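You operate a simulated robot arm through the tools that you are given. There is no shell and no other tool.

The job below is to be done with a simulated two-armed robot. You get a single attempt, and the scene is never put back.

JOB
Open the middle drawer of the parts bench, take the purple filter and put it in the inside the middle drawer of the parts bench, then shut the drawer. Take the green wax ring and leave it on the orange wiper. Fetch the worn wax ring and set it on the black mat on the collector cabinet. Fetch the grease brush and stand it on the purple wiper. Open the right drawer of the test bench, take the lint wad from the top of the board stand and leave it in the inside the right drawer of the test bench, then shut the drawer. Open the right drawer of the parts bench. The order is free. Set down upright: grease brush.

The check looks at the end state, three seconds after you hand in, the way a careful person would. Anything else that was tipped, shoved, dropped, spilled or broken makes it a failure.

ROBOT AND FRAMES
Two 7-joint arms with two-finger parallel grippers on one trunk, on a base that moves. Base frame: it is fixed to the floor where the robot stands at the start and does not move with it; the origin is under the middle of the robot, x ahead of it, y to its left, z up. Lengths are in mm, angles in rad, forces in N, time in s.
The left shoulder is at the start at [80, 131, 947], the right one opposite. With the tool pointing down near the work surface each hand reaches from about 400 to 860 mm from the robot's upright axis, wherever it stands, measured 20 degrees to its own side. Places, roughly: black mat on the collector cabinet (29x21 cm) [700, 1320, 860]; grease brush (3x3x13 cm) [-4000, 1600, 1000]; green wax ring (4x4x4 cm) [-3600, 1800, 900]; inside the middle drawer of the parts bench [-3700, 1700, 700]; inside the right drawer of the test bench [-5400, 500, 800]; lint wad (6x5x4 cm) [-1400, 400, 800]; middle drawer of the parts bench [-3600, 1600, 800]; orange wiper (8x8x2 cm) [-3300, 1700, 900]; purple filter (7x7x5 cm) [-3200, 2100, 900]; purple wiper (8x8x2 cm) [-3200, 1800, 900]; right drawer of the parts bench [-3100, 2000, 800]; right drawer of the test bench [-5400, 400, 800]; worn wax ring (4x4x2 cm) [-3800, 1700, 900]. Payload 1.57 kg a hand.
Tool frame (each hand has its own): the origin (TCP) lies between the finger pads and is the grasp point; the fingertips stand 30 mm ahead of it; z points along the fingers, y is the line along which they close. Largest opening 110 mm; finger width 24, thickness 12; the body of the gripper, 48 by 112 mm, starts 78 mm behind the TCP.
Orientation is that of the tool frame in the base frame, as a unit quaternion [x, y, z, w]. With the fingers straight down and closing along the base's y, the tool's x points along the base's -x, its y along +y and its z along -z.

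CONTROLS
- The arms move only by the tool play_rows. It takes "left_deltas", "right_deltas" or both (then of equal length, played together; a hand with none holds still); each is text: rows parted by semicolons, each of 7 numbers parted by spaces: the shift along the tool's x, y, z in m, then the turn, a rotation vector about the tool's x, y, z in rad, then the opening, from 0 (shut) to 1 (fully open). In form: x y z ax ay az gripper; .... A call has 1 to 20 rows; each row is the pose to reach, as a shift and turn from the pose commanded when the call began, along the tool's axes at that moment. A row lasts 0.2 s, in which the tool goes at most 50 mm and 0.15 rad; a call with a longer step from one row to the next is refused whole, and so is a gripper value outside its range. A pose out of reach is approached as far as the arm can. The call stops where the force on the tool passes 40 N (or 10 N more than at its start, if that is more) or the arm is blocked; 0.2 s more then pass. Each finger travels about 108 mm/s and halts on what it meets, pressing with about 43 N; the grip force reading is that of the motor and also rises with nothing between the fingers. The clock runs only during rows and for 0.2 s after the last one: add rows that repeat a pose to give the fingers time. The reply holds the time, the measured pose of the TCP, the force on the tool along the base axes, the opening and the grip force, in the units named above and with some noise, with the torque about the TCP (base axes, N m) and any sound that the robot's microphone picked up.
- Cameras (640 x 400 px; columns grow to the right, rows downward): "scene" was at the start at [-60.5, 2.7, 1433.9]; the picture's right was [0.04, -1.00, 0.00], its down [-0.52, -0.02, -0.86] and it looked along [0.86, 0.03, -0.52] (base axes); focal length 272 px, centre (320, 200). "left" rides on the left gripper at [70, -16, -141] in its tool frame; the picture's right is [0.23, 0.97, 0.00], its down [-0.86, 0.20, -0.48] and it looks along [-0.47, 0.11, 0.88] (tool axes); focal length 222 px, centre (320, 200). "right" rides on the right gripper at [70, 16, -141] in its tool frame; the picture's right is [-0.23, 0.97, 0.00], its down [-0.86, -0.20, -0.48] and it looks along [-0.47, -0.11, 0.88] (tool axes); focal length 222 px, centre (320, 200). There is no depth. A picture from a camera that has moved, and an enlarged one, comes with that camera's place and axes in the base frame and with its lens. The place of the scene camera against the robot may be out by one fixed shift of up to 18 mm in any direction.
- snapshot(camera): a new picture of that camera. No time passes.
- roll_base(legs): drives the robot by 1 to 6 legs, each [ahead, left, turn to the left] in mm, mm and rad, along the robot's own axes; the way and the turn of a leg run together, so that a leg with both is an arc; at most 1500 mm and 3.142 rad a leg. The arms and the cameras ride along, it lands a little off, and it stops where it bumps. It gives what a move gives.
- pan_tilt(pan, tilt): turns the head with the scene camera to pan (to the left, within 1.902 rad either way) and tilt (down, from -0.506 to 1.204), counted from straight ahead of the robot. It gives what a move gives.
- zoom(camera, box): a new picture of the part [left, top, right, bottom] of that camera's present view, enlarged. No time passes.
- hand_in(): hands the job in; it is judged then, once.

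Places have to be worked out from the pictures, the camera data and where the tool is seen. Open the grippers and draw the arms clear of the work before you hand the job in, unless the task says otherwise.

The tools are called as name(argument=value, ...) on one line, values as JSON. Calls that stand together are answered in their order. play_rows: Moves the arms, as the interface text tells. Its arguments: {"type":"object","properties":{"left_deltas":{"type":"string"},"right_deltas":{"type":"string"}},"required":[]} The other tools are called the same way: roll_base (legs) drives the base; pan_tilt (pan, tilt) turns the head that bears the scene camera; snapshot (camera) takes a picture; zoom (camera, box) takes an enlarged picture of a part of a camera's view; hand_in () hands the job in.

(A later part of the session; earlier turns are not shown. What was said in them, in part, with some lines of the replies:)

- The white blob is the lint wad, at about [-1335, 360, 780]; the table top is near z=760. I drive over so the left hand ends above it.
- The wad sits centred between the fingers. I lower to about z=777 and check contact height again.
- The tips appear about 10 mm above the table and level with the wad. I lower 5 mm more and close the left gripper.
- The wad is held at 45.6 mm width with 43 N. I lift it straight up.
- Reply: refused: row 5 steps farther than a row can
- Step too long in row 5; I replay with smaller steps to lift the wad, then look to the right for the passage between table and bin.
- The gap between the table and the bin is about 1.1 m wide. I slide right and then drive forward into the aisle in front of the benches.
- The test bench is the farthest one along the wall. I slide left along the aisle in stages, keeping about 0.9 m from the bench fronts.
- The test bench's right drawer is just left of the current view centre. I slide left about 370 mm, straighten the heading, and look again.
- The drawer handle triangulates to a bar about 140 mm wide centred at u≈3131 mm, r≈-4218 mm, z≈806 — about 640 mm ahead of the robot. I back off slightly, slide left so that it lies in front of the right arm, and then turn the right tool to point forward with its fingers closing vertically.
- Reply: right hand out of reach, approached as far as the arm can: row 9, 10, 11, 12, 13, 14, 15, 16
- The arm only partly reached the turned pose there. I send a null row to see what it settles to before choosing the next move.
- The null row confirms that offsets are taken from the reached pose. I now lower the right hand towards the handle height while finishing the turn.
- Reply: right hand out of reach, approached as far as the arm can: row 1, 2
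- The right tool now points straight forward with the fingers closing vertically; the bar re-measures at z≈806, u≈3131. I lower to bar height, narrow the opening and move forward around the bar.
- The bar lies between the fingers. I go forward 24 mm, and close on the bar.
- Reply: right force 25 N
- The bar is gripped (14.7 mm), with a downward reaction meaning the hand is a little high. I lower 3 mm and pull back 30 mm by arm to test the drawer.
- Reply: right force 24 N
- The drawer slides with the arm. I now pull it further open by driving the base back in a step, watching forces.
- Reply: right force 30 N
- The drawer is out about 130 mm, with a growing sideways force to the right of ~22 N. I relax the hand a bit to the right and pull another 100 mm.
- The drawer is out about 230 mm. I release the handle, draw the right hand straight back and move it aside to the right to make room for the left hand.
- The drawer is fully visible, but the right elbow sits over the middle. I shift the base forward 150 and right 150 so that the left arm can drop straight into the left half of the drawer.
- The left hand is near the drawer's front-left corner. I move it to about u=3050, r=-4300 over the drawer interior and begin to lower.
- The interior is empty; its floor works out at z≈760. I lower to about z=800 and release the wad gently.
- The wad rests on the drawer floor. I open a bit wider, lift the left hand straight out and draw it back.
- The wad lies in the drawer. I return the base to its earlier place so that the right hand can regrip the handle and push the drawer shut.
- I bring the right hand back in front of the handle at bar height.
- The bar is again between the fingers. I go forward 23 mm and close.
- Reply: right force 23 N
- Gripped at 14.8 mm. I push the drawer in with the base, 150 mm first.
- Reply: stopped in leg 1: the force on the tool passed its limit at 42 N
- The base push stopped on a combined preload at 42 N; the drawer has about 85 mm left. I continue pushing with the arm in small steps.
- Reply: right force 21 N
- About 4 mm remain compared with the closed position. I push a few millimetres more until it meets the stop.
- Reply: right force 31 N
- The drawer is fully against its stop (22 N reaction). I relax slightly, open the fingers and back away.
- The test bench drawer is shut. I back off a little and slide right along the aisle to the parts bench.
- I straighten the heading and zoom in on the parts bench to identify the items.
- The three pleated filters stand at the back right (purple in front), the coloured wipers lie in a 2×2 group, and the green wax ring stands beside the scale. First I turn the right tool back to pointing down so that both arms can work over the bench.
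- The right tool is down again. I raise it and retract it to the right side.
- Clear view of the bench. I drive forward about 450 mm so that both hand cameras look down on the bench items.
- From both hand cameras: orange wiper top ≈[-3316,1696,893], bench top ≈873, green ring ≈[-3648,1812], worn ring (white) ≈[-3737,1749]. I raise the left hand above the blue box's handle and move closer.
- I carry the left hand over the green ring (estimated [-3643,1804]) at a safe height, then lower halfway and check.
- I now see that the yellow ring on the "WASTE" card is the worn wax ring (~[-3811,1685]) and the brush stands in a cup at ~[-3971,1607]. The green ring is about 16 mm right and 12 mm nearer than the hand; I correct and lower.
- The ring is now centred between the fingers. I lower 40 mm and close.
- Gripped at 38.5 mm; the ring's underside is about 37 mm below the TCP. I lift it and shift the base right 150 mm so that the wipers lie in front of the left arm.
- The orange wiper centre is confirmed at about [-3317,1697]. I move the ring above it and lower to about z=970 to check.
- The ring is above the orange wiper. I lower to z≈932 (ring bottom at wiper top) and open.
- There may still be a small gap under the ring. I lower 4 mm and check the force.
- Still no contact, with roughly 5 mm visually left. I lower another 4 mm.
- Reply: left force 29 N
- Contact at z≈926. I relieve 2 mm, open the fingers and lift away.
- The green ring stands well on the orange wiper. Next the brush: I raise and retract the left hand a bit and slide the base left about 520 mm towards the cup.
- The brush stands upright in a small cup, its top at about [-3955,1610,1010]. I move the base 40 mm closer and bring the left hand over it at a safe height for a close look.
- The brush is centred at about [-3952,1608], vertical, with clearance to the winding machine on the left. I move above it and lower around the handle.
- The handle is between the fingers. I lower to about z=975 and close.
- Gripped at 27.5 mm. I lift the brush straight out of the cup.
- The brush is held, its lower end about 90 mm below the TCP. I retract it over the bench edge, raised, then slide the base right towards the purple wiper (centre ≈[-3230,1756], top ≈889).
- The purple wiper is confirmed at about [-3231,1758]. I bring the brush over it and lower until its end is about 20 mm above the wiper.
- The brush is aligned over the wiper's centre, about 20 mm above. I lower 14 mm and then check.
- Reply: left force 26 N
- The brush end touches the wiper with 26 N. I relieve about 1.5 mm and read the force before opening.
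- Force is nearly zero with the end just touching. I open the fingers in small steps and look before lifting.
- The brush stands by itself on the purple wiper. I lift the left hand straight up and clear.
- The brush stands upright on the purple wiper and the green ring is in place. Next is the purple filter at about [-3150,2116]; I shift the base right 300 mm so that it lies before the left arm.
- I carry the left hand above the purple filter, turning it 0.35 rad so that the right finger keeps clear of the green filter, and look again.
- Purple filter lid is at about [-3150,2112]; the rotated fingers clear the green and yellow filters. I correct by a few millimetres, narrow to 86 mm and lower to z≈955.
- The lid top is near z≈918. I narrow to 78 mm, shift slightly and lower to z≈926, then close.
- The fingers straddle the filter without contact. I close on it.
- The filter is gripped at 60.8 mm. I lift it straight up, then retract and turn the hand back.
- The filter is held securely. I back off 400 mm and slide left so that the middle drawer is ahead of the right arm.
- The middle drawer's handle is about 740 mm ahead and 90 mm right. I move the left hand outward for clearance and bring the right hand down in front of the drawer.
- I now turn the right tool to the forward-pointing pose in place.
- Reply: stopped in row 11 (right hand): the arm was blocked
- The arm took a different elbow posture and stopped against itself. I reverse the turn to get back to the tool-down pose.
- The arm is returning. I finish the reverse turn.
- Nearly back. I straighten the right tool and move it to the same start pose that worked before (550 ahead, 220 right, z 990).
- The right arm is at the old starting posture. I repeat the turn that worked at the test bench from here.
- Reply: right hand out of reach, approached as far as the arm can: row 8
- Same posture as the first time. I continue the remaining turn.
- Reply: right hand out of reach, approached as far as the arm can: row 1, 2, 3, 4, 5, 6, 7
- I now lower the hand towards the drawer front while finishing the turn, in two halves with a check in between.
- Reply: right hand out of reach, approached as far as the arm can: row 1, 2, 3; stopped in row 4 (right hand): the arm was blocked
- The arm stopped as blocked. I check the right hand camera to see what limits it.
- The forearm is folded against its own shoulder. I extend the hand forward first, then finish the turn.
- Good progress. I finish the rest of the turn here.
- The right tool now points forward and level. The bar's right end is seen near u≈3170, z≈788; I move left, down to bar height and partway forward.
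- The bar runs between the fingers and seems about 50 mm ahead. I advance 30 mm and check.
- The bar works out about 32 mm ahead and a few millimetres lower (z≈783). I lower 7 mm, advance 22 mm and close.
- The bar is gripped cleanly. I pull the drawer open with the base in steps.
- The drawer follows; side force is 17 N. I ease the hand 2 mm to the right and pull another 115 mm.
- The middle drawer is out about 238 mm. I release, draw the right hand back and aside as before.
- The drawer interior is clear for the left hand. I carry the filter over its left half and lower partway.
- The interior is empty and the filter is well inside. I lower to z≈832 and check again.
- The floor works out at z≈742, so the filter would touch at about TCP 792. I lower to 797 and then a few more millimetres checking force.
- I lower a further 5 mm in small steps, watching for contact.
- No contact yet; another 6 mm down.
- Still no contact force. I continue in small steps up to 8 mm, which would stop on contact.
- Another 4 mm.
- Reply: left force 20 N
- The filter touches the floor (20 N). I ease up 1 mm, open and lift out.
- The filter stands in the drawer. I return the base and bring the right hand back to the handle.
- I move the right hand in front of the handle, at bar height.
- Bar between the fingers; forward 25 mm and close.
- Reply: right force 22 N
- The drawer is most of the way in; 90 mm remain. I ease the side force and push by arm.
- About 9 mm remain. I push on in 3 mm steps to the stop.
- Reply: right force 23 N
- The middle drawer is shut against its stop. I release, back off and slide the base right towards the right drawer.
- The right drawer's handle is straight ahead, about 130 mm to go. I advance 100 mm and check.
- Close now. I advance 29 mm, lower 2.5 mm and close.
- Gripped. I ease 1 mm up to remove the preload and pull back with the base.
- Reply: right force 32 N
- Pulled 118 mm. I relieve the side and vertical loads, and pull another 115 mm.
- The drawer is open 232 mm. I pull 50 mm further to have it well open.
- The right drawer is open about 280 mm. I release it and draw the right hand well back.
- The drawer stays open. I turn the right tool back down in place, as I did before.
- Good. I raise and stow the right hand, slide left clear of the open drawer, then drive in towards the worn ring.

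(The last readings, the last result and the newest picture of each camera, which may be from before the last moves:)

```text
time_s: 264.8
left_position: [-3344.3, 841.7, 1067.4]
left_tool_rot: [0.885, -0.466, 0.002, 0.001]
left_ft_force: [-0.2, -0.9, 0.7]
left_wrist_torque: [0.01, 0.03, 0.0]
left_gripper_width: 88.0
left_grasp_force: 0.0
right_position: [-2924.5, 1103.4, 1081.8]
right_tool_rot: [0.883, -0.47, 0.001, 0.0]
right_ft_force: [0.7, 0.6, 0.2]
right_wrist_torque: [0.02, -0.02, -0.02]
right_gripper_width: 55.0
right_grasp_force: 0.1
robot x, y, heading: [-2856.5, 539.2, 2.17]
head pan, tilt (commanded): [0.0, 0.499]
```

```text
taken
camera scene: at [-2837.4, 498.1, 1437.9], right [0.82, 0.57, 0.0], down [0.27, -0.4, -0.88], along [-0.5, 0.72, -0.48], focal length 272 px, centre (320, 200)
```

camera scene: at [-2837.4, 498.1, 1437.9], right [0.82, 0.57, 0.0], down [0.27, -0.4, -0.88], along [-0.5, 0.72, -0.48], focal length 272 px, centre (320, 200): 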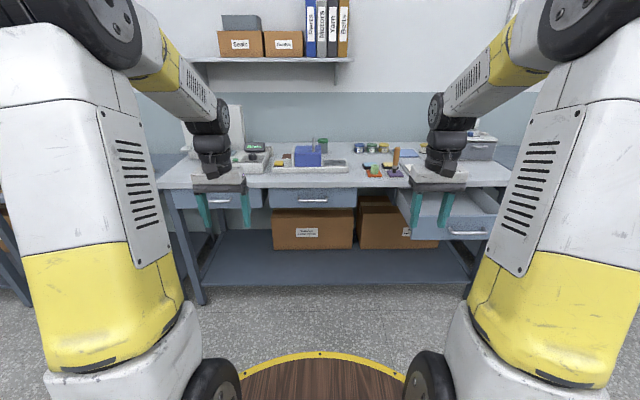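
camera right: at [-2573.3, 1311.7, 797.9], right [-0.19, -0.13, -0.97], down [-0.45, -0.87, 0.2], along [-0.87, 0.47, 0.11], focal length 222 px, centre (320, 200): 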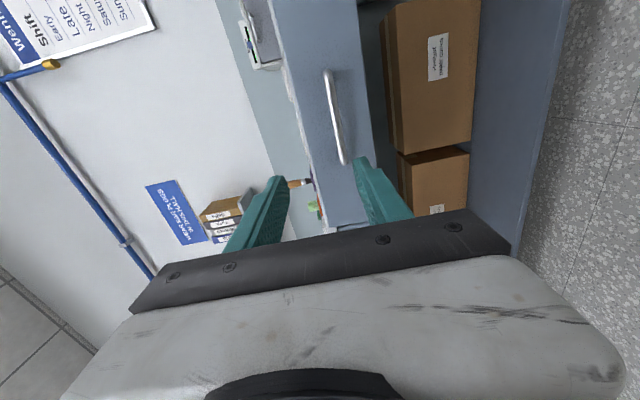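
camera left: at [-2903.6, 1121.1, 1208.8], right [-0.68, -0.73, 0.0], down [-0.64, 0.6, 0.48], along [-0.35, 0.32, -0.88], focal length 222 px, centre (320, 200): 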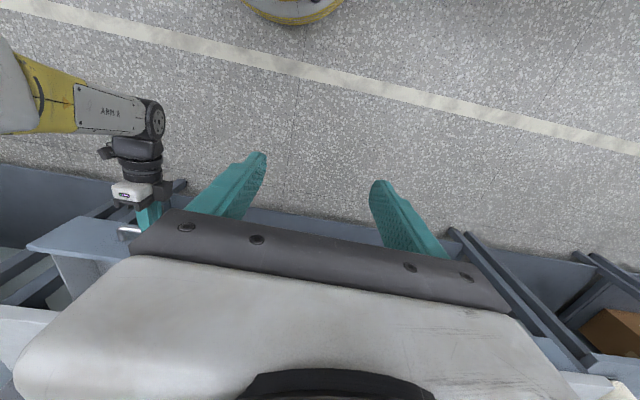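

The middle drawer is flush and the right one open. I raise the left hand and drive forward 700 mm towards the worn ring.

play_rows(left_deltas="0 -0.03 -0.03 0 0 0 0.6; 0 -0.06 -0.06 0 0 0 0.6; 0 -0.07 -0.07 0 0 0 0.6", right_deltas="0 0 -0.015 0 0 0 0.5; 0 0 -0.03 0 0 0 0.5; 0 0 -0.03 0 0 0 0.5")

roll_base(legs=[[700, 0, 0]])

snapshot(camera="left")

snapshot(camera="scene")

```text
time_s: 265.6
left_position: [-3285.6, 881.4, 1138.2]
left_tool_rot: [0.885, -0.466, 0.002, 0.0]
left_ft_force: [-1.3, 0.3, -0.1]
left_wrist_torque: [0.03, 0.0, 0.01]
left_gripper_width: 66.2
left_grasp_force: 0.0
right_position: [-2924.4, 1102.1, 1111.6]
right_tool_rot: [0.884, -0.468, 0.0, 0.0]
right_ft_force: [0.3, -1.0, 0.8]
right_wrist_torque: [0.01, -0.02, 0.01]
right_gripper_width: 54.9
right_grasp_force: 0.0
robot x, y, heading: [-2855.3, 538.7, 2.167]
head pan, tilt (commanded): [0.0, 0.499]
```

```text
time_s: 269.5
left_position: [-3694.3, 1465.2, 1139.0]
left_tool_rot: [0.886, -0.463, 0.001, 0.001]
left_ft_force: [-0.2, -0.1, -0.8]
left_wrist_torque: [0.03, 0.0, 0.02]
left_gripper_width: 66.0
left_grasp_force: 0.1
right_position: [-3333.8, 1688.9, 1111.6]
right_tool_rot: [0.885, -0.465, 0.001, -0.001]
right_ft_force: [-0.6, 0.5, -0.7]
right_wrist_torque: [0.0, -0.02, -0.01]
right_gripper_width: 55.2
right_grasp_force: 0.0
robot x, y, heading: [-3257.1, 1125.1, 2.179]
head pan, tilt (commanded): [0.0, 0.499]
```

```text
taken
camera left: at [-3641.0, 1417.0, 1280.7], right [-0.67, -0.74, 0.0], down [-0.65, 0.59, 0.48], along [-0.35, 0.32, -0.88], focal length 222 px, centre (320, 200)
```

left: 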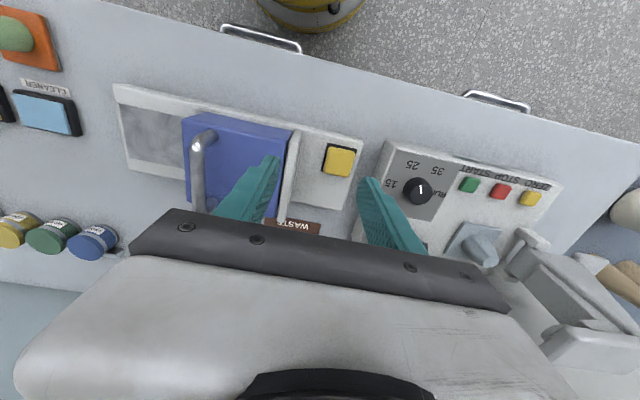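

```text
taken
camera scene: at [-3242.5, 1085.0, 1437.9], right [0.82, 0.57, 0.0], down [0.27, -0.39, -0.88], along [-0.5, 0.72, -0.48], focal length 272 px, centre (320, 200)
```

scene: 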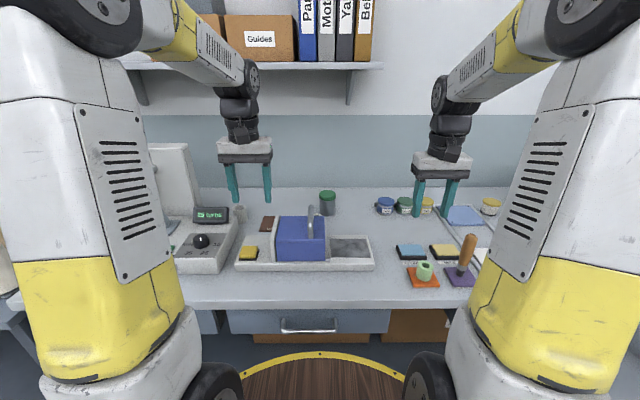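

The worn ring is at about [-3811,1685]. I carry the left hand over it, passing above the blue box's handle, and lower partway.

play_rows(left_deltas="-0.045 -0.005 0 0 0 0 0.7; -0.09 -0.01 0 0 0 0 0.7; -0.135 -0.016 0 0 0 0 0.7; -0.18 -0.021 0 0 0 0 0.7; -0.225 -0.026 0 0 0 0 0.7; -0.246 -0.029 0 0 0 0 0.7; -0.246 -0.029 0.045 0 0 0 0.7; -0.246 -0.029 0.09 0 0 0 0.7; -0.246 -0.029 0.135 0 0 0 0.7; -0.246 -0.029 0.165 0 0 0 0.7; -0.246 -0.029 0.165 0 0 0 0.7")

snapshot(camera="left")

zoom(camera="scene", box=[190, 150, 350, 250])

```text
time_s: 271.9
left_position: [-3809.0, 1683.4, 969.5]
left_tool_rot: [0.887, -0.463, 0.002, 0.0]
left_ft_force: [-1.3, 0.1, 0.5]
left_wrist_torque: [-0.01, -0.05, -0.02]
left_gripper_width: 76.9
left_grasp_force: 0.1
left hand out of reach, approached as far as the arm can: row 6
right_position: [-3335.1, 1688.2, 1111.3]
right_tool_rot: [0.885, -0.465, 0.001, 0.0]
right_ft_force: [0.2, 0.2, 0.2]
right_wrist_torque: [-0.01, -0.02, -0.01]
right_gripper_width: 54.9
right_grasp_force: 0.0
robot x, y, heading: [-3259.0, 1126.5, 2.177]
head pan, tilt (commanded): [0.0, 0.499]
```

```text
taken
camera left: at [-3754.9, 1635.6, 1111.8], right [-0.67, -0.74, 0.0], down [-0.65, 0.59, 0.48], along [-0.35, 0.32, -0.88], focal length 222 px, centre (320, 200)
```

left: 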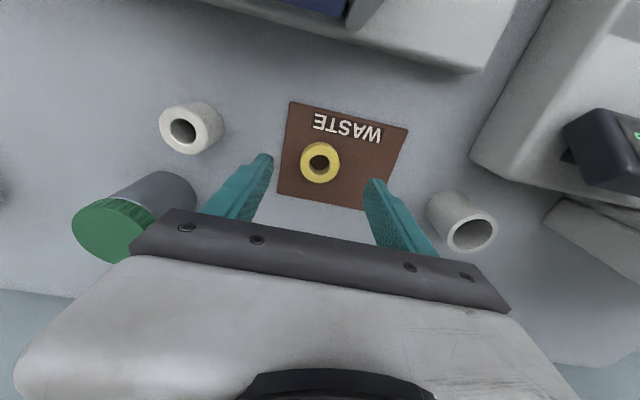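

```text
4.00 times, centred on (270, 200) of scene
camera zoom: at [-3242.6, 1085.1, 1437.9], right [0.82, 0.57, 0.0], down [0.27, -0.39, -0.88], along [-0.5, 0.72, -0.48], focal length 1088 px, centre (520, 200)
```

zoom: 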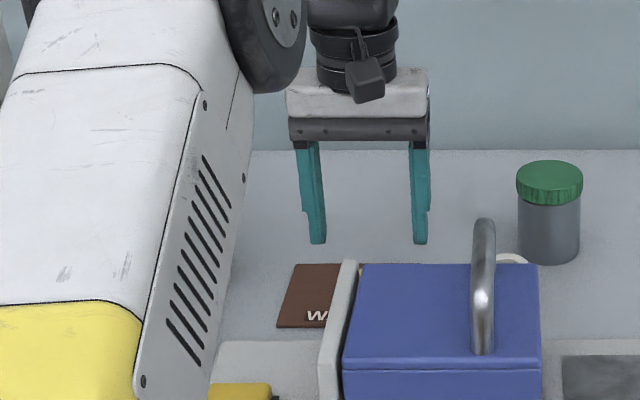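

The worn ring is centred between the fingers. I lower to z≈913 and close.

play_rows(left_deltas="0 0 0.03 0 0 0 0.6; 0 0 0.05 0 0 0 0.6; 0 0 0.056 0 0 0 0.6; 0 0 0.056 0 0 0 0.6")

snapshot(camera="left")

```text
time_s: 272.9
left_position: [-3809.5, 1683.6, 915.1]
left_tool_rot: [0.886, -0.463, 0.002, 0.001]
left_ft_force: [-0.1, -0.7, -0.1]
left_wrist_torque: [0.01, 0.0, 0.01]
left_gripper_width: 66.0
left_grasp_force: 0.0
right_position: [-3333.7, 1688.6, 1111.6]
right_tool_rot: [0.885, -0.465, 0.002, 0.0]
right_ft_force: [0.6, -0.1, 0.0]
right_wrist_torque: [-0.02, 0.01, 0.01]
right_gripper_width: 55.2
right_grasp_force: 0.1
robot x, y, heading: [-3261.0, 1122.7, 2.178]
head pan, tilt (commanded): [0.0, 0.499]
```

```text
taken
camera left: at [-3756.2, 1635.6, 1057.4], right [-0.67, -0.74, 0.0], down [-0.65, 0.59, 0.48], along [-0.35, 0.32, -0.88], focal length 222 px, centre (320, 200)
```

left: 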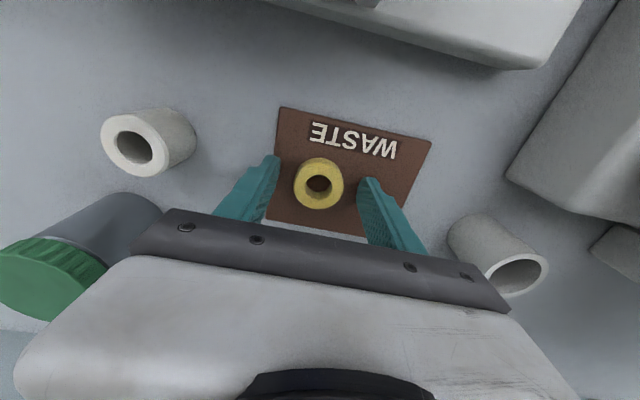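

Aligned. I go 2 mm lower and close.

play_rows(left_deltas="0 0 0.002 0 0 0 0.6; 0 0 0.002 0 0 0 0.35; 0 0 0.002 0 0 0 0.15; 0 0 0.002 0 0 0 0.15; 0 0 0.002 0 0 0 0.15")

snapshot(camera="left")

```text
time_s: 274.1
left_position: [-3808.4, 1683.4, 915.4]
left_tool_rot: [0.886, -0.464, 0.001, 0.001]
left_ft_force: [-0.6, 1.1, 10.1]
left_wrist_torque: [0.13, 0.06, -0.02]
left_gripper_width: 38.1
left_grasp_force: 43.2
right_position: [-3335.3, 1689.1, 1111.0]
right_tool_rot: [0.885, -0.465, 0.002, 0.0]
right_ft_force: [0.6, -0.4, -0.3]
right_wrist_torque: [0.06, 0.02, 0.02]
right_gripper_width: 54.9
right_grasp_force: 0.1
robot x, y, heading: [-3261.2, 1125.5, 2.179]
head pan, tilt (commanded): [0.0, 0.499]
```

```text
taken
camera left: at [-3755.8, 1635.7, 1057.1], right [-0.67, -0.74, 0.0], down [-0.65, 0.59, 0.48], along [-0.35, 0.32, -0.88], focal length 222 px, centre (320, 200)
```

left: 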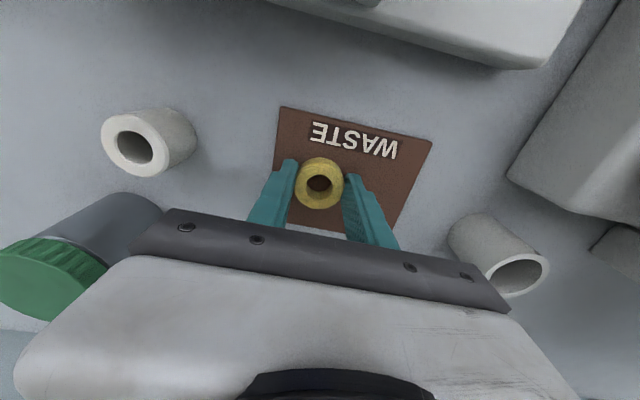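

The worn ring is held at 38 mm, fingertips level with its underside. I lift straight up and retract.

play_rows(left_deltas="0 0 -0.03 0 0 0 0.15; 0 0 -0.075 0 0 0 0.15; 0 0 -0.12 0 0 0 0.15; 0 0 -0.165 0 0 0 0.15; 0 0 -0.21 0 0 0 0.15; 0.04 0.005 -0.225 0 0 0 0.15; 0.085 0.01 -0.225 0 0 0 0.15; 0.13 0.015 -0.225 0 0 0 0.15; 0.175 0.02 -0.225 0 0 0 0.15; 0.22 0.025 -0.225 0 0 0 0.15; 0.25 0.029 -0.225 0 0 0 0.15; 0.25 0.029 -0.225 0 0 0 0.15")

snapshot(camera="left")

snapshot(camera="scene")

```text
time_s: 276.7
left_position: [-3691.5, 1461.9, 1141.6]
left_tool_rot: [0.887, -0.463, 0.002, 0.001]
left_ft_force: [0.5, 0.1, -0.2]
left_wrist_torque: [0.03, 0.01, 0.01]
left_gripper_width: 37.8
left_grasp_force: 42.2
right_position: [-3334.2, 1690.4, 1111.9]
right_tool_rot: [0.885, -0.465, 0.002, 0.0]
right_ft_force: [-1.2, 0.3, 0.7]
right_wrist_torque: [-0.01, 0.01, 0.04]
right_gripper_width: 54.9
right_grasp_force: 0.1
robot x, y, heading: [-3261.1, 1126.2, 2.177]
head pan, tilt (commanded): [0.0, 0.499]
```

```text
taken
camera left: at [-3638.3, 1415.6, 1283.1], right [-0.67, -0.74, 0.0], down [-0.65, 0.59, 0.48], along [-0.35, 0.32, -0.88], focal length 222 px, centre (320, 200)
```

left: 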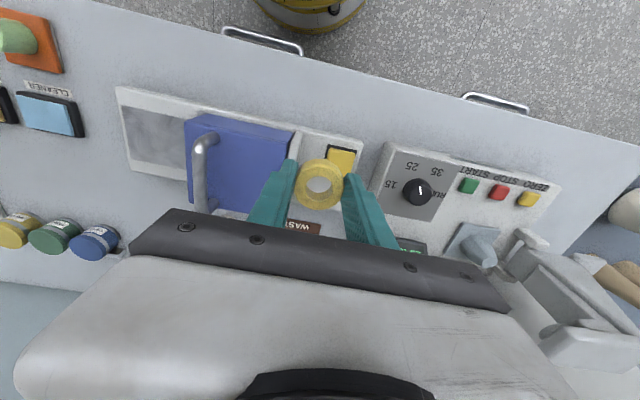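

```text
taken
camera scene: at [-3242.5, 1084.9, 1437.9], right [0.82, 0.57, 0.0], down [0.27, -0.39, -0.88], along [-0.5, 0.72, -0.48], focal length 272 px, centre (320, 200)
```

scene: 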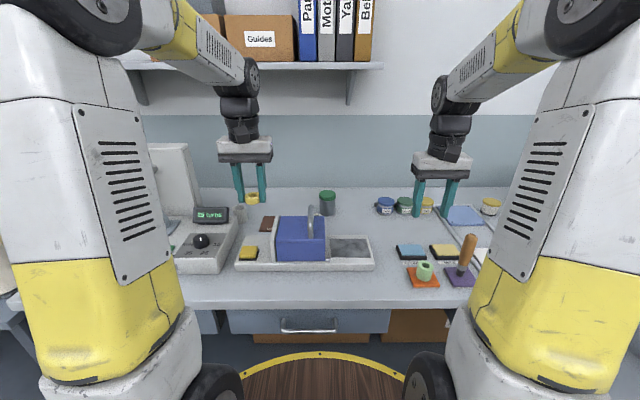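

The worn ring is in hand, everything else stands. Now I back off and travel right along the aisle to the collector cabinet's rear side.

roll_base(legs=[[-420, 0, -0.012], [0, -1500, 0]])

snapshot(camera="scene")

roll_base(legs=[[0, -1450, 0]])

pan_tilt(pan=-1.9, tilt=0.5)

snapshot(camera="scene")

```text
time_s: 286.3
left_position: [-2206.3, 1977.0, 1140.0]
left_tool_rot: [0.884, -0.468, 0.002, 0.001]
left_ft_force: [1.4, -0.4, -0.6]
left_wrist_torque: [0.02, -0.02, -0.01]
left_gripper_width: 37.9
left_grasp_force: 43.1
right_position: [-1847.8, 2198.7, 1111.3]
right_tool_rot: [0.883, -0.469, 0.002, 0.0]
right_ft_force: [0.9, -0.1, 0.1]
right_wrist_torque: [-0.04, 0.02, 0.03]
right_gripper_width: 54.8
right_grasp_force: 0.2
robot x, y, heading: [-1780.3, 1639.1, 2.172]
head pan, tilt (commanded): [0.0, 0.499]
```

```text
taken
camera scene: at [-1761.9, 1594.4, 1437.9], right [0.83, 0.56, 0.0], down [0.27, -0.4, -0.88], along [-0.49, 0.73, -0.48], focal length 272 px, centre (320, 200)
```

scene: 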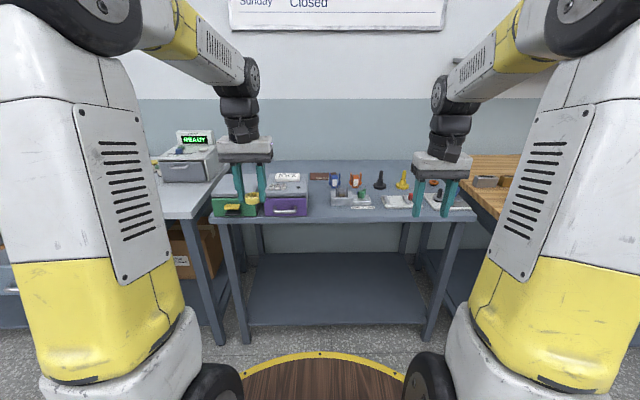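

```text
time_s: 293.4
left_position: [-1026.0, 2779.9, 1140.6]
left_tool_rot: [0.883, -0.47, 0.002, 0.001]
left_ft_force: [-0.3, -0.3, 0.0]
left_wrist_torque: [-0.01, -0.01, 0.01]
left_gripper_width: 37.9
left_grasp_force: 43.1
right_position: [-666.2, 2999.9, 1111.2]
right_tool_rot: [0.882, -0.471, 0.001, 0.0]
right_ft_force: [0.3, 0.6, -0.6]
right_wrist_torque: [0.01, 0.0, -0.02]
right_gripper_width: 55.3
right_grasp_force: 0.0
robot x, y, heading: [-598.5, 2435.9, 2.167]
head pan, tilt (commanded): [0.0, 0.499]
```

```text
time_s: 295.3
left_position: [-1027.7, 2780.8, 1141.9]
left_tool_rot: [0.883, -0.469, 0.001, 0.001]
left_ft_force: [0.5, 1.1, 0.8]
left_wrist_torque: [-0.02, 0.01, 0.0]
left_gripper_width: 38.0
left_grasp_force: 43.1
right_position: [-664.2, 2999.5, 1111.6]
right_tool_rot: [0.882, -0.472, 0.001, 0.0]
right_ft_force: [0.2, -0.1, -0.5]
right_wrist_torque: [0.0, 0.0, 0.01]
right_gripper_width: 55.3
right_grasp_force: 0.1
robot x, y, heading: [-597.0, 2437.2, 2.164]
head pan, tilt (commanded): [-1.901, 0.499]
```

```text
taken
camera scene: at [-444.0, 2343.0, 1437.9], right [0.26, -0.96, 0.0], down [-0.46, -0.13, -0.88], along [0.85, 0.23, -0.48], focal length 272 px, centre (320, 200)
```

scene: 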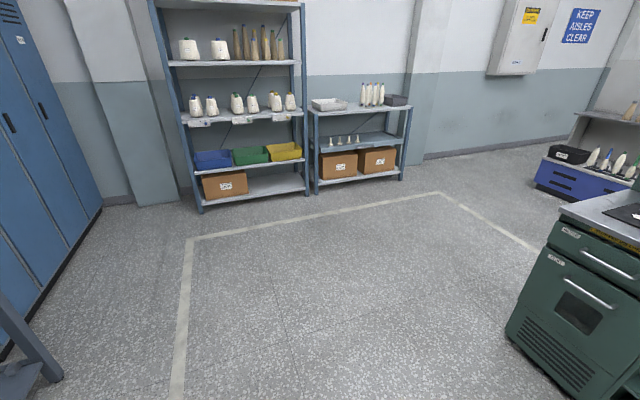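

The collector cabinet is to the right with the black mat on top, and the floor around is clear. I turn round in place to face it.

roll_base(legs=[[0, 0, -1.571], [0, 0, -1.571]])

pan_tilt(pan=0.1, tilt=0.4)

snapshot(camera="scene")

pan_tilt(pan=-0.3, tilt=0.4)

snapshot(camera="scene")

```text
time_s: 303.2
left_position: [-160.6, 2106.9, 1140.0]
left_tool_rot: [0.453, 0.891, 0.0, -0.002]
left_ft_force: [-0.2, 0.0, 0.1]
left_wrist_torque: [-0.04, 0.0, 0.02]
left_gripper_width: 38.0
left_grasp_force: 42.7
right_position: [-514.4, 1874.9, 1111.6]
right_tool_rot: [0.455, 0.89, -0.001, -0.001]
right_ft_force: [-0.2, 0.6, -0.1]
right_wrist_torque: [-0.01, 0.0, 0.01]
right_gripper_width: 55.2
right_grasp_force: 0.0
robot x, y, heading: [-599.5, 2435.9, -0.94]
head pan, tilt (commanded): [-1.901, 0.499]
```

```text
time_s: 305.2
left_position: [-159.8, 2106.8, 1141.2]
left_tool_rot: [0.454, 0.891, 0.001, -0.001]
left_ft_force: [-0.3, -0.4, 0.7]
left_wrist_torque: [-0.01, 0.02, 0.0]
left_gripper_width: 38.1
left_grasp_force: 43.2
right_position: [-512.6, 1874.7, 1111.6]
right_tool_rot: [0.456, 0.89, 0.0, -0.002]
right_ft_force: [0.1, -0.1, 0.0]
right_wrist_torque: [0.0, 0.01, -0.01]
right_gripper_width: 54.8
right_grasp_force: 0.0
robot x, y, heading: [-600.3, 2434.3, -0.942]
head pan, tilt (commanded): [0.099, 0.4]
```

```text
taken
camera scene: at [-630.6, 2478.7, 1447.1], right [-0.75, -0.67, 0.0], down [-0.26, 0.29, -0.92], along [0.61, -0.69, -0.39], focal length 272 px, centre (320, 200)
```

scene: 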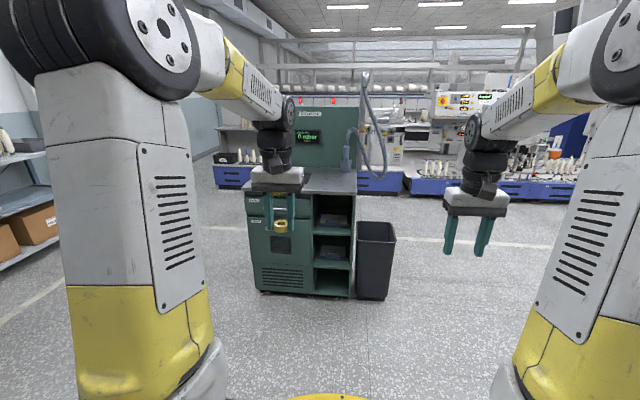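

```text
time_s: 306.0
left_position: [-160.6, 2107.0, 1141.7]
left_tool_rot: [0.454, 0.891, 0.0, -0.002]
left_ft_force: [-0.6, 0.2, -0.2]
left_wrist_torque: [-0.02, 0.02, 0.01]
left_gripper_width: 38.2
left_grasp_force: 42.7
right_position: [-513.7, 1874.6, 1110.0]
right_tool_rot: [0.455, 0.89, 0.0, -0.002]
right_ft_force: [0.1, -0.2, -0.7]
right_wrist_torque: [-0.02, -0.02, -0.02]
right_gripper_width: 54.9
right_grasp_force: 0.0
robot x, y, heading: [-597.3, 2434.3, -0.941]
head pan, tilt (commanded): [-0.3, 0.4]
```

```text
taken
camera scene: at [-662.3, 2460.2, 1447.1], right [-0.95, -0.32, 0.0], down [-0.13, 0.37, -0.92], along [0.3, -0.87, -0.39], focal length 272 px, centre (320, 200)
```

scene: 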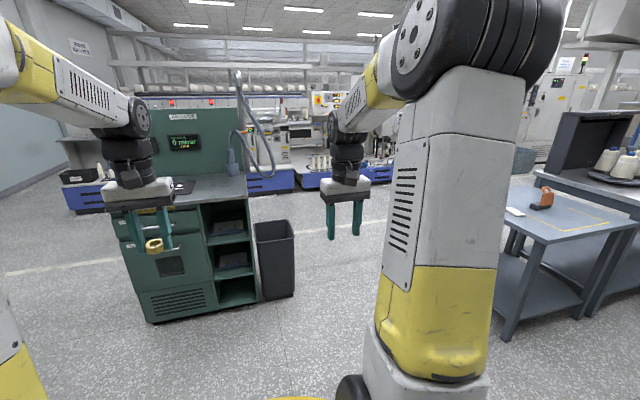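

The cabinet's front faces the robot, with its control panel at the back. I straighten the heading, approach to about 1 m and look again.

roll_base(legs=[[0, 0, -0.035], [500, 280, 0]])

pan_tilt(pan=0.05, tilt=0.5)

snapshot(camera="scene")

snapshot(camera="left")

```text
time_s: 309.8
left_position: [347.1, 1815.8, 1142.0]
left_tool_rot: [0.479, 0.878, 0.001, -0.001]
left_ft_force: [-0.4, -0.1, -0.1]
left_wrist_torque: [0.02, 0.0, 0.01]
left_gripper_width: 37.8
left_grasp_force: 43.2
right_position: [-19.8, 1602.6, 1111.7]
right_tool_rot: [0.48, 0.877, -0.001, -0.002]
right_ft_force: [0.4, -0.7, 0.2]
right_wrist_torque: [0.01, -0.05, 0.02]
right_gripper_width: 54.8
right_grasp_force: 0.0
robot x, y, heading: [-74.0, 2172.3, -0.999]
head pan, tilt (commanded): [-0.3, 0.4]
```

```text
time_s: 310.6
left_position: [346.8, 1815.6, 1140.2]
left_tool_rot: [0.478, 0.878, 0.001, -0.001]
left_ft_force: [-0.1, 0.5, -0.8]
left_wrist_torque: [0.0, 0.02, 0.01]
left_gripper_width: 37.8
left_grasp_force: 43.4
right_position: [-19.9, 1603.1, 1112.7]
right_tool_rot: [0.48, 0.877, -0.001, -0.002]
right_ft_force: [0.9, 0.1, 0.4]
right_wrist_torque: [-0.02, 0.04, -0.01]
right_gripper_width: 55.0
right_grasp_force: 0.1
robot x, y, heading: [-78.0, 2167.7, -0.996]
head pan, tilt (commanded): [0.051, 0.499]
```

```text
taken
camera scene: at [-107.5, 2210.1, 1437.9], right [-0.81, -0.58, 0.0], down [-0.28, 0.39, -0.88], along [0.51, -0.71, -0.48], focal length 272 px, centre (320, 200)
```

scene: 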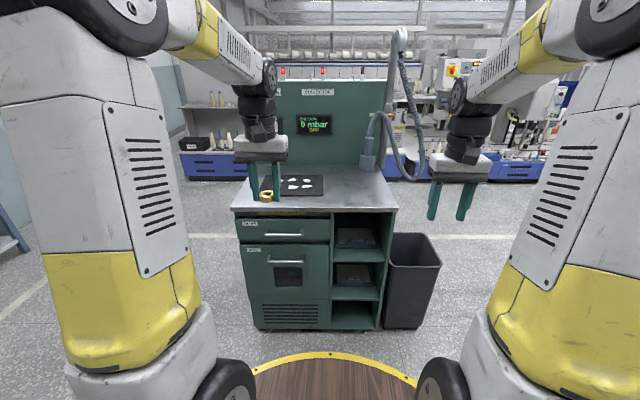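

```text
taken
camera left: at [295.5, 1863.8, 1283.2], right [0.7, 0.72, 0.0], down [0.63, -0.61, 0.48], along [0.34, -0.33, -0.88], focal length 222 px, centre (320, 200)
```

left: 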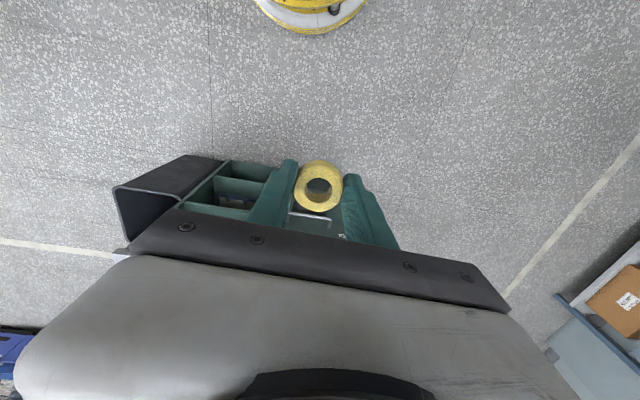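

The mat is visible with some white pieces on it. I zoom in to choose a free spot.

zoom(camera="scene", box=[220, 150, 380, 250])

zoom(camera="scene", box=[260, 160, 340, 210])

```text
4.00 times, centred on (300, 200) of scene
camera zoom: at [-107.5, 2210.1, 1437.9], right [-0.81, -0.58, 0.0], down [-0.28, 0.39, -0.88], along [0.51, -0.71, -0.48], focal length 1088 px, centre (400, 200)
```

zoom: 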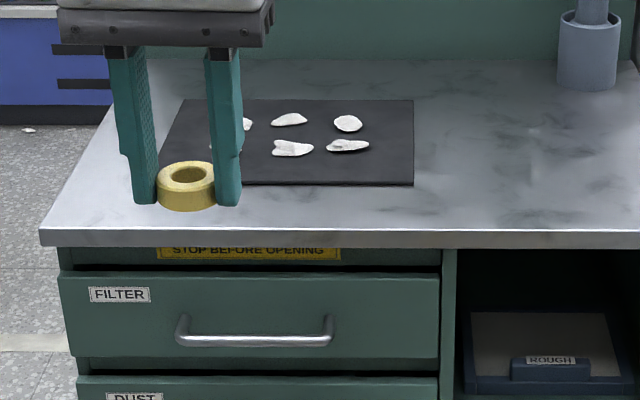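

```text
8.00 times, centred on (300, 185) of scene
camera zoom: at [-107.5, 2210.1, 1437.9], right [-0.81, -0.58, 0.0], down [-0.28, 0.39, -0.88], along [0.51, -0.71, -0.48], focal length 2176 px, centre (480, 320)
```

zoom: 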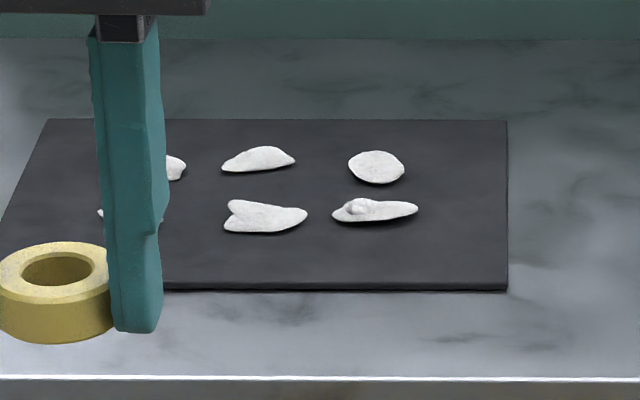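

Six lint pieces lie on the mat in two rows; the strip along its front edge is free. I move closer so that the left hand is over the cabinet's front edge and check with the hand camera.

roll_base(legs=[[400, 0, 0.018]])

snapshot(camera="left")

snapshot(camera="scene")

```text
time_s: 313.1
left_position: [569.0, 1470.7, 1140.9]
left_tool_rot: [0.478, 0.879, 0.002, -0.001]
left_ft_force: [-0.2, 0.0, -1.1]
left_wrist_torque: [-0.01, -0.03, 0.01]
left_gripper_width: 38.0
left_grasp_force: 42.7
right_position: [204.5, 1258.5, 1111.1]
right_tool_rot: [0.479, 0.878, 0.0, -0.001]
right_ft_force: [0.4, -0.6, -0.7]
right_wrist_torque: [0.02, 0.03, 0.02]
right_gripper_width: 55.1
right_grasp_force: 0.0
robot x, y, heading: [147.2, 1822.7, -1.0]
head pan, tilt (commanded): [0.051, 0.499]
```

```text
taken
camera left: at [518.7, 1520.8, 1283.2], right [0.69, 0.72, 0.0], down [0.63, -0.61, 0.48], along [0.34, -0.33, -0.88], focal length 222 px, centre (320, 200)
```

left: 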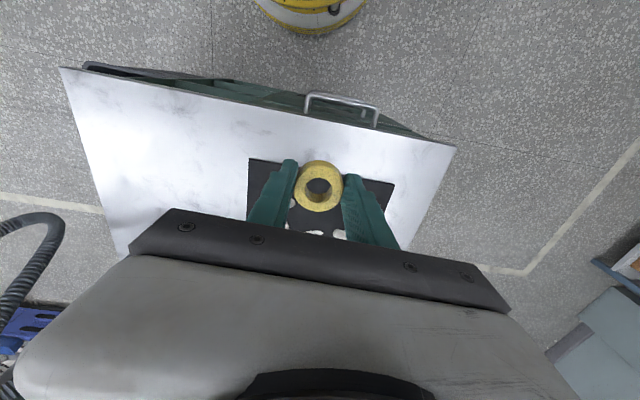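

```text
taken
camera scene: at [115.1, 1866.4, 1437.9], right [-0.81, -0.59, 0.0], down [-0.28, 0.39, -0.88], along [0.51, -0.71, -0.48], focal length 272 px, centre (320, 200)
```

scene: 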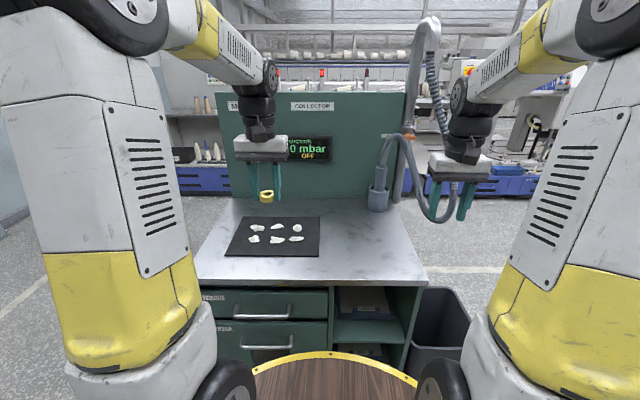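

Mat corners from the hand camera: front-right ≈[520,1329], front-left ≈[760,1500]. I aim for a spot 60 mm from its right edge and 40 mm from its front edge ([592,1331]) and lower partway.

play_rows(left_deltas="-0.033 -0.014 0 0 0 0 0.15; -0.065 -0.028 0 0 0 0 0.15; -0.098 -0.042 0 0 0 0 0.15; -0.13 -0.056 0 0 0 0 0.15; -0.13 -0.056 0.045 0 0 0 0.15; -0.13 -0.056 0.09 0 0 0 0.15; -0.13 -0.056 0.135 0 0 0 0.15; -0.13 -0.056 0.18 0 0 0 0.15; -0.13 -0.056 0.2 0 0 0 0.15; -0.13 -0.056 0.2 0 0 0 0.15")

snapshot(camera="left")

zoom(camera="scene", box=[210, 180, 370, 280])

```text
time_s: 315.3
left_position: [592.2, 1333.0, 940.7]
left_tool_rot: [0.479, 0.878, 0.001, -0.001]
left_ft_force: [0.2, 0.4, -0.5]
left_wrist_torque: [0.01, -0.02, 0.04]
left_gripper_width: 37.8
left_grasp_force: 42.9
right_position: [203.9, 1259.7, 1112.1]
right_tool_rot: [0.48, 0.878, -0.001, -0.002]
right_ft_force: [0.3, -0.1, -0.4]
right_wrist_torque: [-0.01, -0.02, 0.0]
right_gripper_width: 54.9
right_grasp_force: 0.0
robot x, y, heading: [149.2, 1823.4, -0.993]
head pan, tilt (commanded): [0.051, 0.499]
```

```text
taken
camera left: at [541.0, 1382.2, 1082.9], right [0.69, 0.72, 0.0], down [0.63, -0.61, 0.48], along [0.34, -0.33, -0.88], focal length 222 px, centre (320, 200)
```

left: 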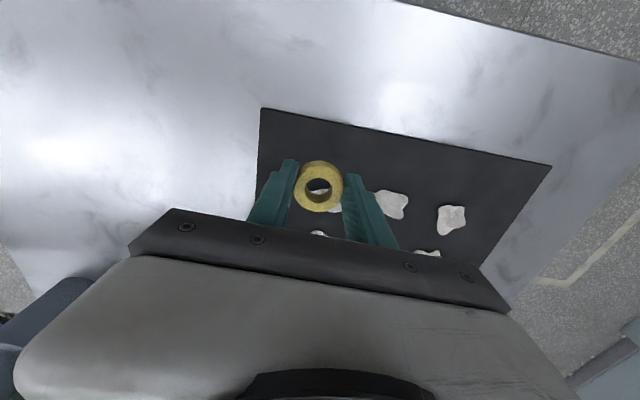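

```text
4.00 times, centred on (290, 230) of scene
camera zoom: at [115.1, 1866.3, 1437.9], right [-0.81, -0.59, 0.0], down [-0.28, 0.39, -0.88], along [0.51, -0.71, -0.48], focal length 1088 px, centre (440, 80)
```

zoom: 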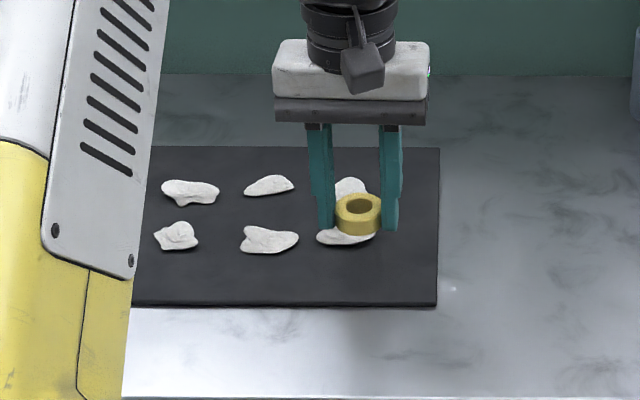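

The ring will land between the front edge and the lint pieces with margin. I lower to about z=900, then feel for contact.

play_rows(left_deltas="0 0 0.02 0 0 0 0.15; 0 0 0.036 0 0 0 0.15; 0 0 0.04 0 0 0 0.15; 0 0 0.04 0 0 0 0.15")

snapshot(camera="left")

zoom(camera="scene", box=[250, 200, 350, 262])

```text
time_s: 316.3
left_position: [591.9, 1332.9, 902.1]
left_tool_rot: [0.478, 0.878, 0.001, -0.002]
left_ft_force: [-0.6, -0.3, -0.7]
left_wrist_torque: [0.01, -0.02, -0.03]
left_gripper_width: 37.9
left_grasp_force: 43.4
right_position: [204.1, 1258.6, 1112.0]
right_tool_rot: [0.48, 0.878, -0.001, -0.001]
right_ft_force: [-0.4, 0.0, 0.3]
right_wrist_torque: [0.0, 0.0, -0.03]
right_gripper_width: 55.1
right_grasp_force: 0.1
robot x, y, heading: [145.1, 1824.5, -0.996]
head pan, tilt (commanded): [0.051, 0.499]
```

```text
taken
camera left: at [540.6, 1381.7, 1043.2], right [0.69, 0.72, 0.0], down [0.63, -0.61, 0.48], along [0.34, -0.33, -0.88], focal length 222 px, centre (320, 200)
```

left: 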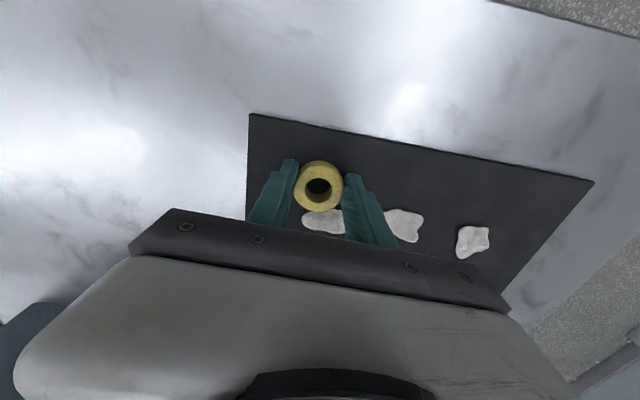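

```text
6.40 times, centred on (300, 231) of scene
camera zoom: at [115.1, 1866.3, 1437.9], right [-0.81, -0.59, 0.0], down [-0.28, 0.39, -0.88], along [0.51, -0.71, -0.48], focal length 1741 px, centre (448, 2)
```

zoom: 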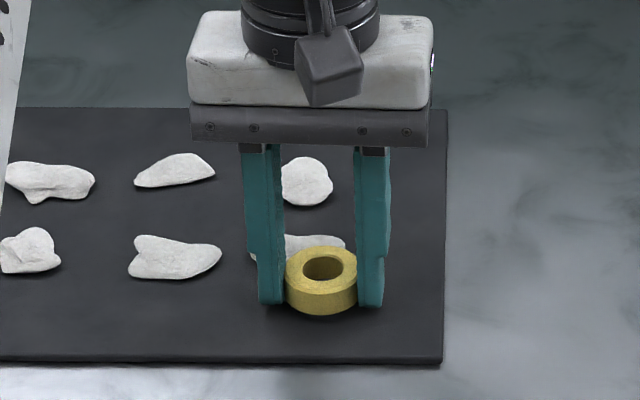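

Clear of the lint. I lower 5 mm more and check force.

play_rows(left_deltas="0 0 0.003 0 0 0 0.15; 0 0 0.005 0 0 0 0.15; 0 0 0.005 0 0 0 0.15")

```text
time_s: 317.1
left_position: [591.3, 1331.3, 897.0]
left_tool_rot: [0.478, 0.879, 0.0, -0.001]
left_ft_force: [-2.1, 3.5, 9.3]
left_wrist_torque: [-0.01, -0.02, -0.01]
left_gripper_width: 37.7
left_grasp_force: 43.2
right_position: [203.6, 1258.3, 1111.5]
right_tool_rot: [0.48, 0.877, 0.0, -0.002]
right_ft_force: [0.4, 0.0, -0.7]
right_wrist_torque: [-0.02, 0.02, 0.0]
right_gripper_width: 55.2
right_grasp_force: 0.1
robot x, y, heading: [149.1, 1824.7, -0.997]
head pan, tilt (commanded): [0.051, 0.499]
```

Light contact (9 N) with the mat. I open the fingers, then lift away.

play_rows(left_deltas="0 0 -0.0005 0 0 0 0.3; 0 0 -0.0005 0 0 0 0.45; 0 0 -0.0005 0 0 0 0.55; 0 0 -0.0005 0 0 0 0.55; 0 0 -0.02 0 0 0 0.55; 0 0 -0.06 0 0 0 0.55; 0 0 -0.105 0 0 0 0.55; 0 0 -0.15 0 0 0 0.55; 0 0 -0.19 0 0 0 0.55; 0 0 -0.23 0 0 0 0.55; 0.04 0 -0.24 0 0 0 0.55; 0.085 0.02 -0.24 0 0 0 0.55; 0.13 0.04 -0.24 0 0 0 0.55; 0.13 0.04 -0.24 0 0 0 0.55")

snapshot(camera="left")

zoom(camera="scene", box=[210, 180, 370, 280])

```text
time_s: 320.1
left_position: [555.3, 1462.8, 1134.5]
left_tool_rot: [0.477, 0.879, 0.002, -0.001]
left_ft_force: [-0.3, -0.2, 0.4]
left_wrist_torque: [-0.01, 0.01, 0.0]
left_gripper_width: 60.7
left_grasp_force: 0.0
right_position: [204.4, 1257.5, 1111.4]
right_tool_rot: [0.48, 0.877, 0.0, -0.002]
right_ft_force: [-0.3, 0.0, -0.1]
right_wrist_torque: [-0.01, 0.01, -0.04]
right_gripper_width: 55.2
right_grasp_force: 0.0
robot x, y, heading: [151.6, 1822.6, -0.994]
head pan, tilt (commanded): [0.051, 0.499]
```

```text
taken
camera left: at [504.6, 1512.1, 1276.4], right [0.69, 0.72, 0.0], down [0.63, -0.61, 0.48], along [0.34, -0.33, -0.88], focal length 222 px, centre (320, 200)
```

left: 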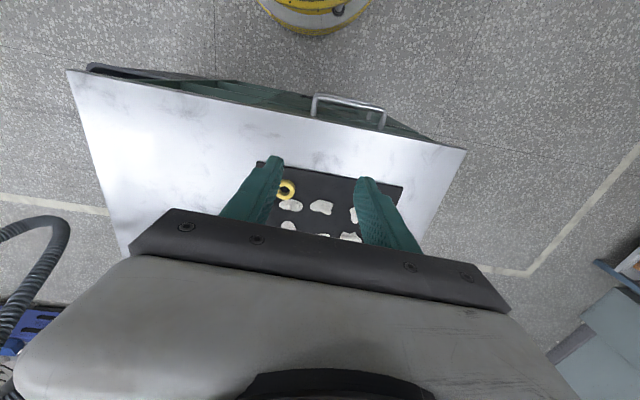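

```text
4.00 times, centred on (290, 230) of scene
camera zoom: at [115.1, 1866.4, 1437.9], right [-0.81, -0.59, 0.0], down [-0.28, 0.39, -0.88], along [0.51, -0.71, -0.48], focal length 1088 px, centre (440, 80)
```

zoom: 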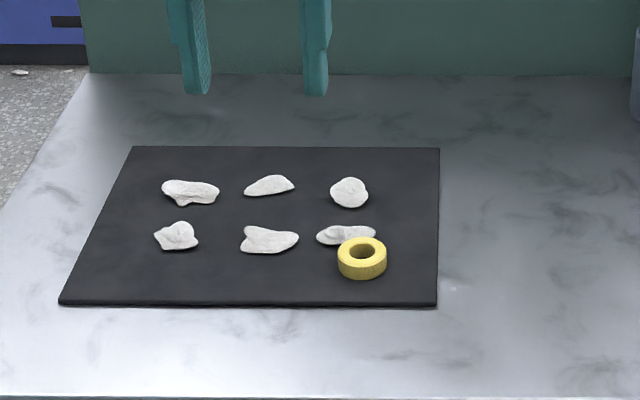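

The worn ring sits on the mat, not touching the lint pieces. I back away from the cabinet and look back along the benches to verify the rest.

roll_base(legs=[[-350, 0, 0]])

pan_tilt(pan=-1.9, tilt=0.3)

snapshot(camera="scene")

pan_tilt(pan=0.05, tilt=0.5)

zoom(camera="scene", box=[220, 150, 380, 250])

```text
time_s: 322.4
left_position: [361.6, 1757.5, 1134.5]
left_tool_rot: [0.48, 0.877, 0.001, -0.001]
left_ft_force: [0.1, 0.5, 0.6]
left_wrist_torque: [0.02, -0.01, -0.04]
left_gripper_width: 60.3
left_grasp_force: 0.1
right_position: [9.6, 1555.9, 1110.7]
right_tool_rot: [0.481, 0.877, -0.001, -0.002]
right_ft_force: [0.0, 0.5, 0.0]
right_wrist_torque: [-0.02, 0.01, 0.01]
right_gripper_width: 54.8
right_grasp_force: 0.0
robot x, y, heading: [-45.9, 2121.0, -1.002]
head pan, tilt (commanded): [0.051, 0.499]
```

```text
time_s: 324.3
left_position: [361.5, 1757.7, 1134.3]
left_tool_rot: [0.48, 0.878, 0.001, -0.001]
left_ft_force: [-0.5, -0.1, 0.9]
left_wrist_torque: [0.03, 0.03, -0.04]
left_gripper_width: 60.6
left_grasp_force: 0.0
right_position: [10.7, 1555.9, 1111.6]
right_tool_rot: [0.481, 0.877, -0.001, -0.001]
right_ft_force: [0.9, -0.2, 0.0]
right_wrist_torque: [0.01, -0.01, 0.0]
right_gripper_width: 55.0
right_grasp_force: 0.1
robot x, y, heading: [-41.3, 2118.5, -0.998]
head pan, tilt (commanded): [-1.901, 0.3]
```

```text
taken
camera scene: at [-220.0, 2214.3, 1456.3], right [-0.24, 0.97, 0.0], down [0.29, 0.07, -0.96], along [-0.93, -0.23, -0.3], focal length 272 px, centre (320, 200)
```

scene: 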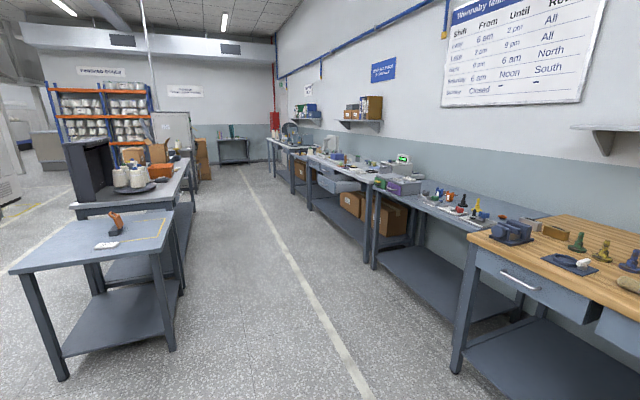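

```text
time_s: 326.2
left_position: [362.1, 1756.1, 1134.5]
left_tool_rot: [0.479, 0.878, 0.001, -0.001]
left_ft_force: [0.3, -0.1, 0.5]
left_wrist_torque: [-0.05, -0.02, 0.01]
left_gripper_width: 60.3
left_grasp_force: 0.1
right_position: [10.7, 1554.6, 1111.7]
right_tool_rot: [0.481, 0.877, 0.0, 0.0]
right_ft_force: [0.0, -0.7, 0.6]
right_wrist_torque: [0.01, 0.01, -0.01]
right_gripper_width: 54.9
right_grasp_force: 0.1
robot x, y, heading: [-44.5, 2118.8, -1.0]
head pan, tilt (commanded): [0.051, 0.499]
```

```text
4.00 times, centred on (300, 200) of scene
camera zoom: at [-76.3, 2162.8, 1437.9], right [-0.81, -0.58, 0.0], down [-0.28, 0.39, -0.88], along [0.51, -0.71, -0.48], focal length 1088 px, centre (400, 200)
```

zoom: 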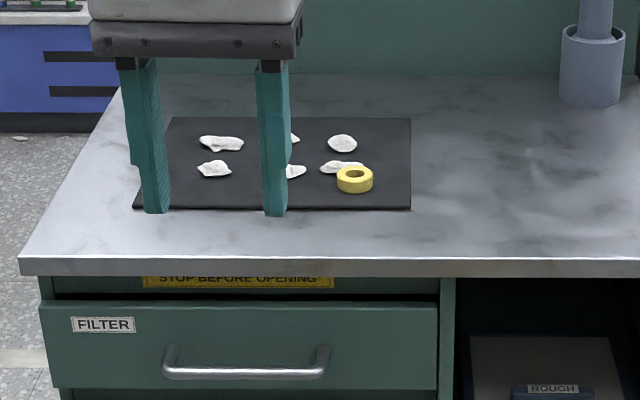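

The ring is fine on the mat. One last zoom back at the parts bench before handing in.

pan_tilt(pan=-1.9, tilt=0.3)

zoom(camera="scene", box=[260, 130, 420, 230])

zoom(camera="scene", box=[300, 140, 380, 190])

```text
time_s: 328.1
left_position: [362.2, 1757.4, 1135.1]
left_tool_rot: [0.479, 0.878, 0.001, -0.002]
left_ft_force: [-1.4, 0.5, 0.4]
left_wrist_torque: [0.02, -0.01, -0.01]
left_gripper_width: 60.7
left_grasp_force: 0.1
right_position: [9.9, 1555.9, 1112.0]
right_tool_rot: [0.481, 0.877, 0.001, -0.001]
right_ft_force: [0.5, 0.4, 0.2]
right_wrist_torque: [0.0, -0.01, -0.02]
right_gripper_width: 54.8
right_grasp_force: 0.1
robot x, y, heading: [-45.3, 2119.4, -0.996]
head pan, tilt (commanded): [-1.901, 0.3]
```

```text
4.00 times, centred on (340, 180) of scene
camera zoom: at [-220.0, 2214.3, 1456.3], right [-0.24, 0.97, 0.0], down [0.29, 0.07, -0.96], along [-0.93, -0.23, -0.3], focal length 1088 px, centre (240, 280)
```

zoom: 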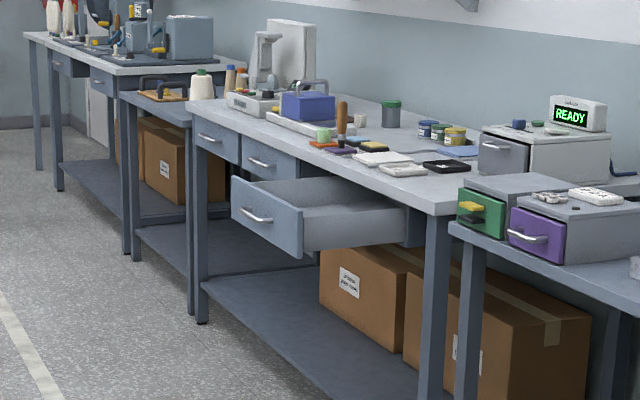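

```text
8.00 times, centred on (340, 165) of scene
camera zoom: at [-220.0, 2214.3, 1456.3], right [-0.24, 0.97, 0.0], down [0.29, 0.07, -0.96], along [-0.93, -0.23, -0.3], focal length 2176 px, centre (160, 480)
```

zoom: 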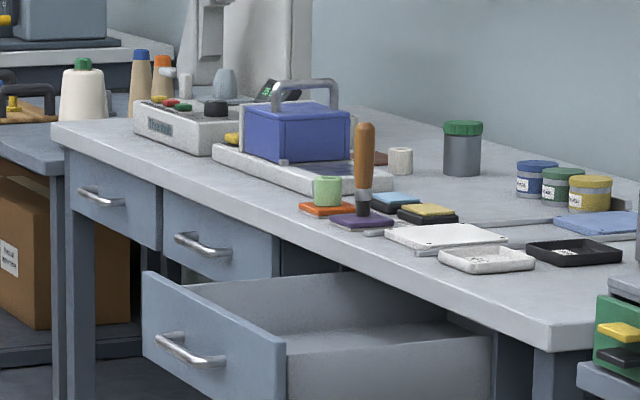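

Everything checks out: the brush stands on the purple wiper and the green ring is on the orange one. The middle and test bench drawers are shut, and the right drawer is open. The grippers are empty and open and the arms are clear, so I hand in.

hand_in()

```text
The job is handed in.
```

All parts of the job are done, and I handed it in. The last pictures showed everything in place; the two items inside closed drawers I saw only before shutting them.

- **Purple filter:** it stands in the middle drawer of the parts bench, and that drawer is shut.
- **Green wax ring:** it stands on the orange wiper.
- **Worn wax ring:** it lies near the front right corner of the black mat on the collector cabinet. It sits close to one of the six lint pieces already on the mat but, as far as the pictures show, does not touch it.
- **Grease brush:** it stands upright on the purple wiper.
- **Lint wad:** it is in the right drawer of the test bench, and that drawer is shut.
- **Right drawer of the parts bench:** it is open by about 280 mm.

I noticed nothing else tipped, shoved or dropped in the pictures. Both grippers were empty and open, and both arms were clear of the work.
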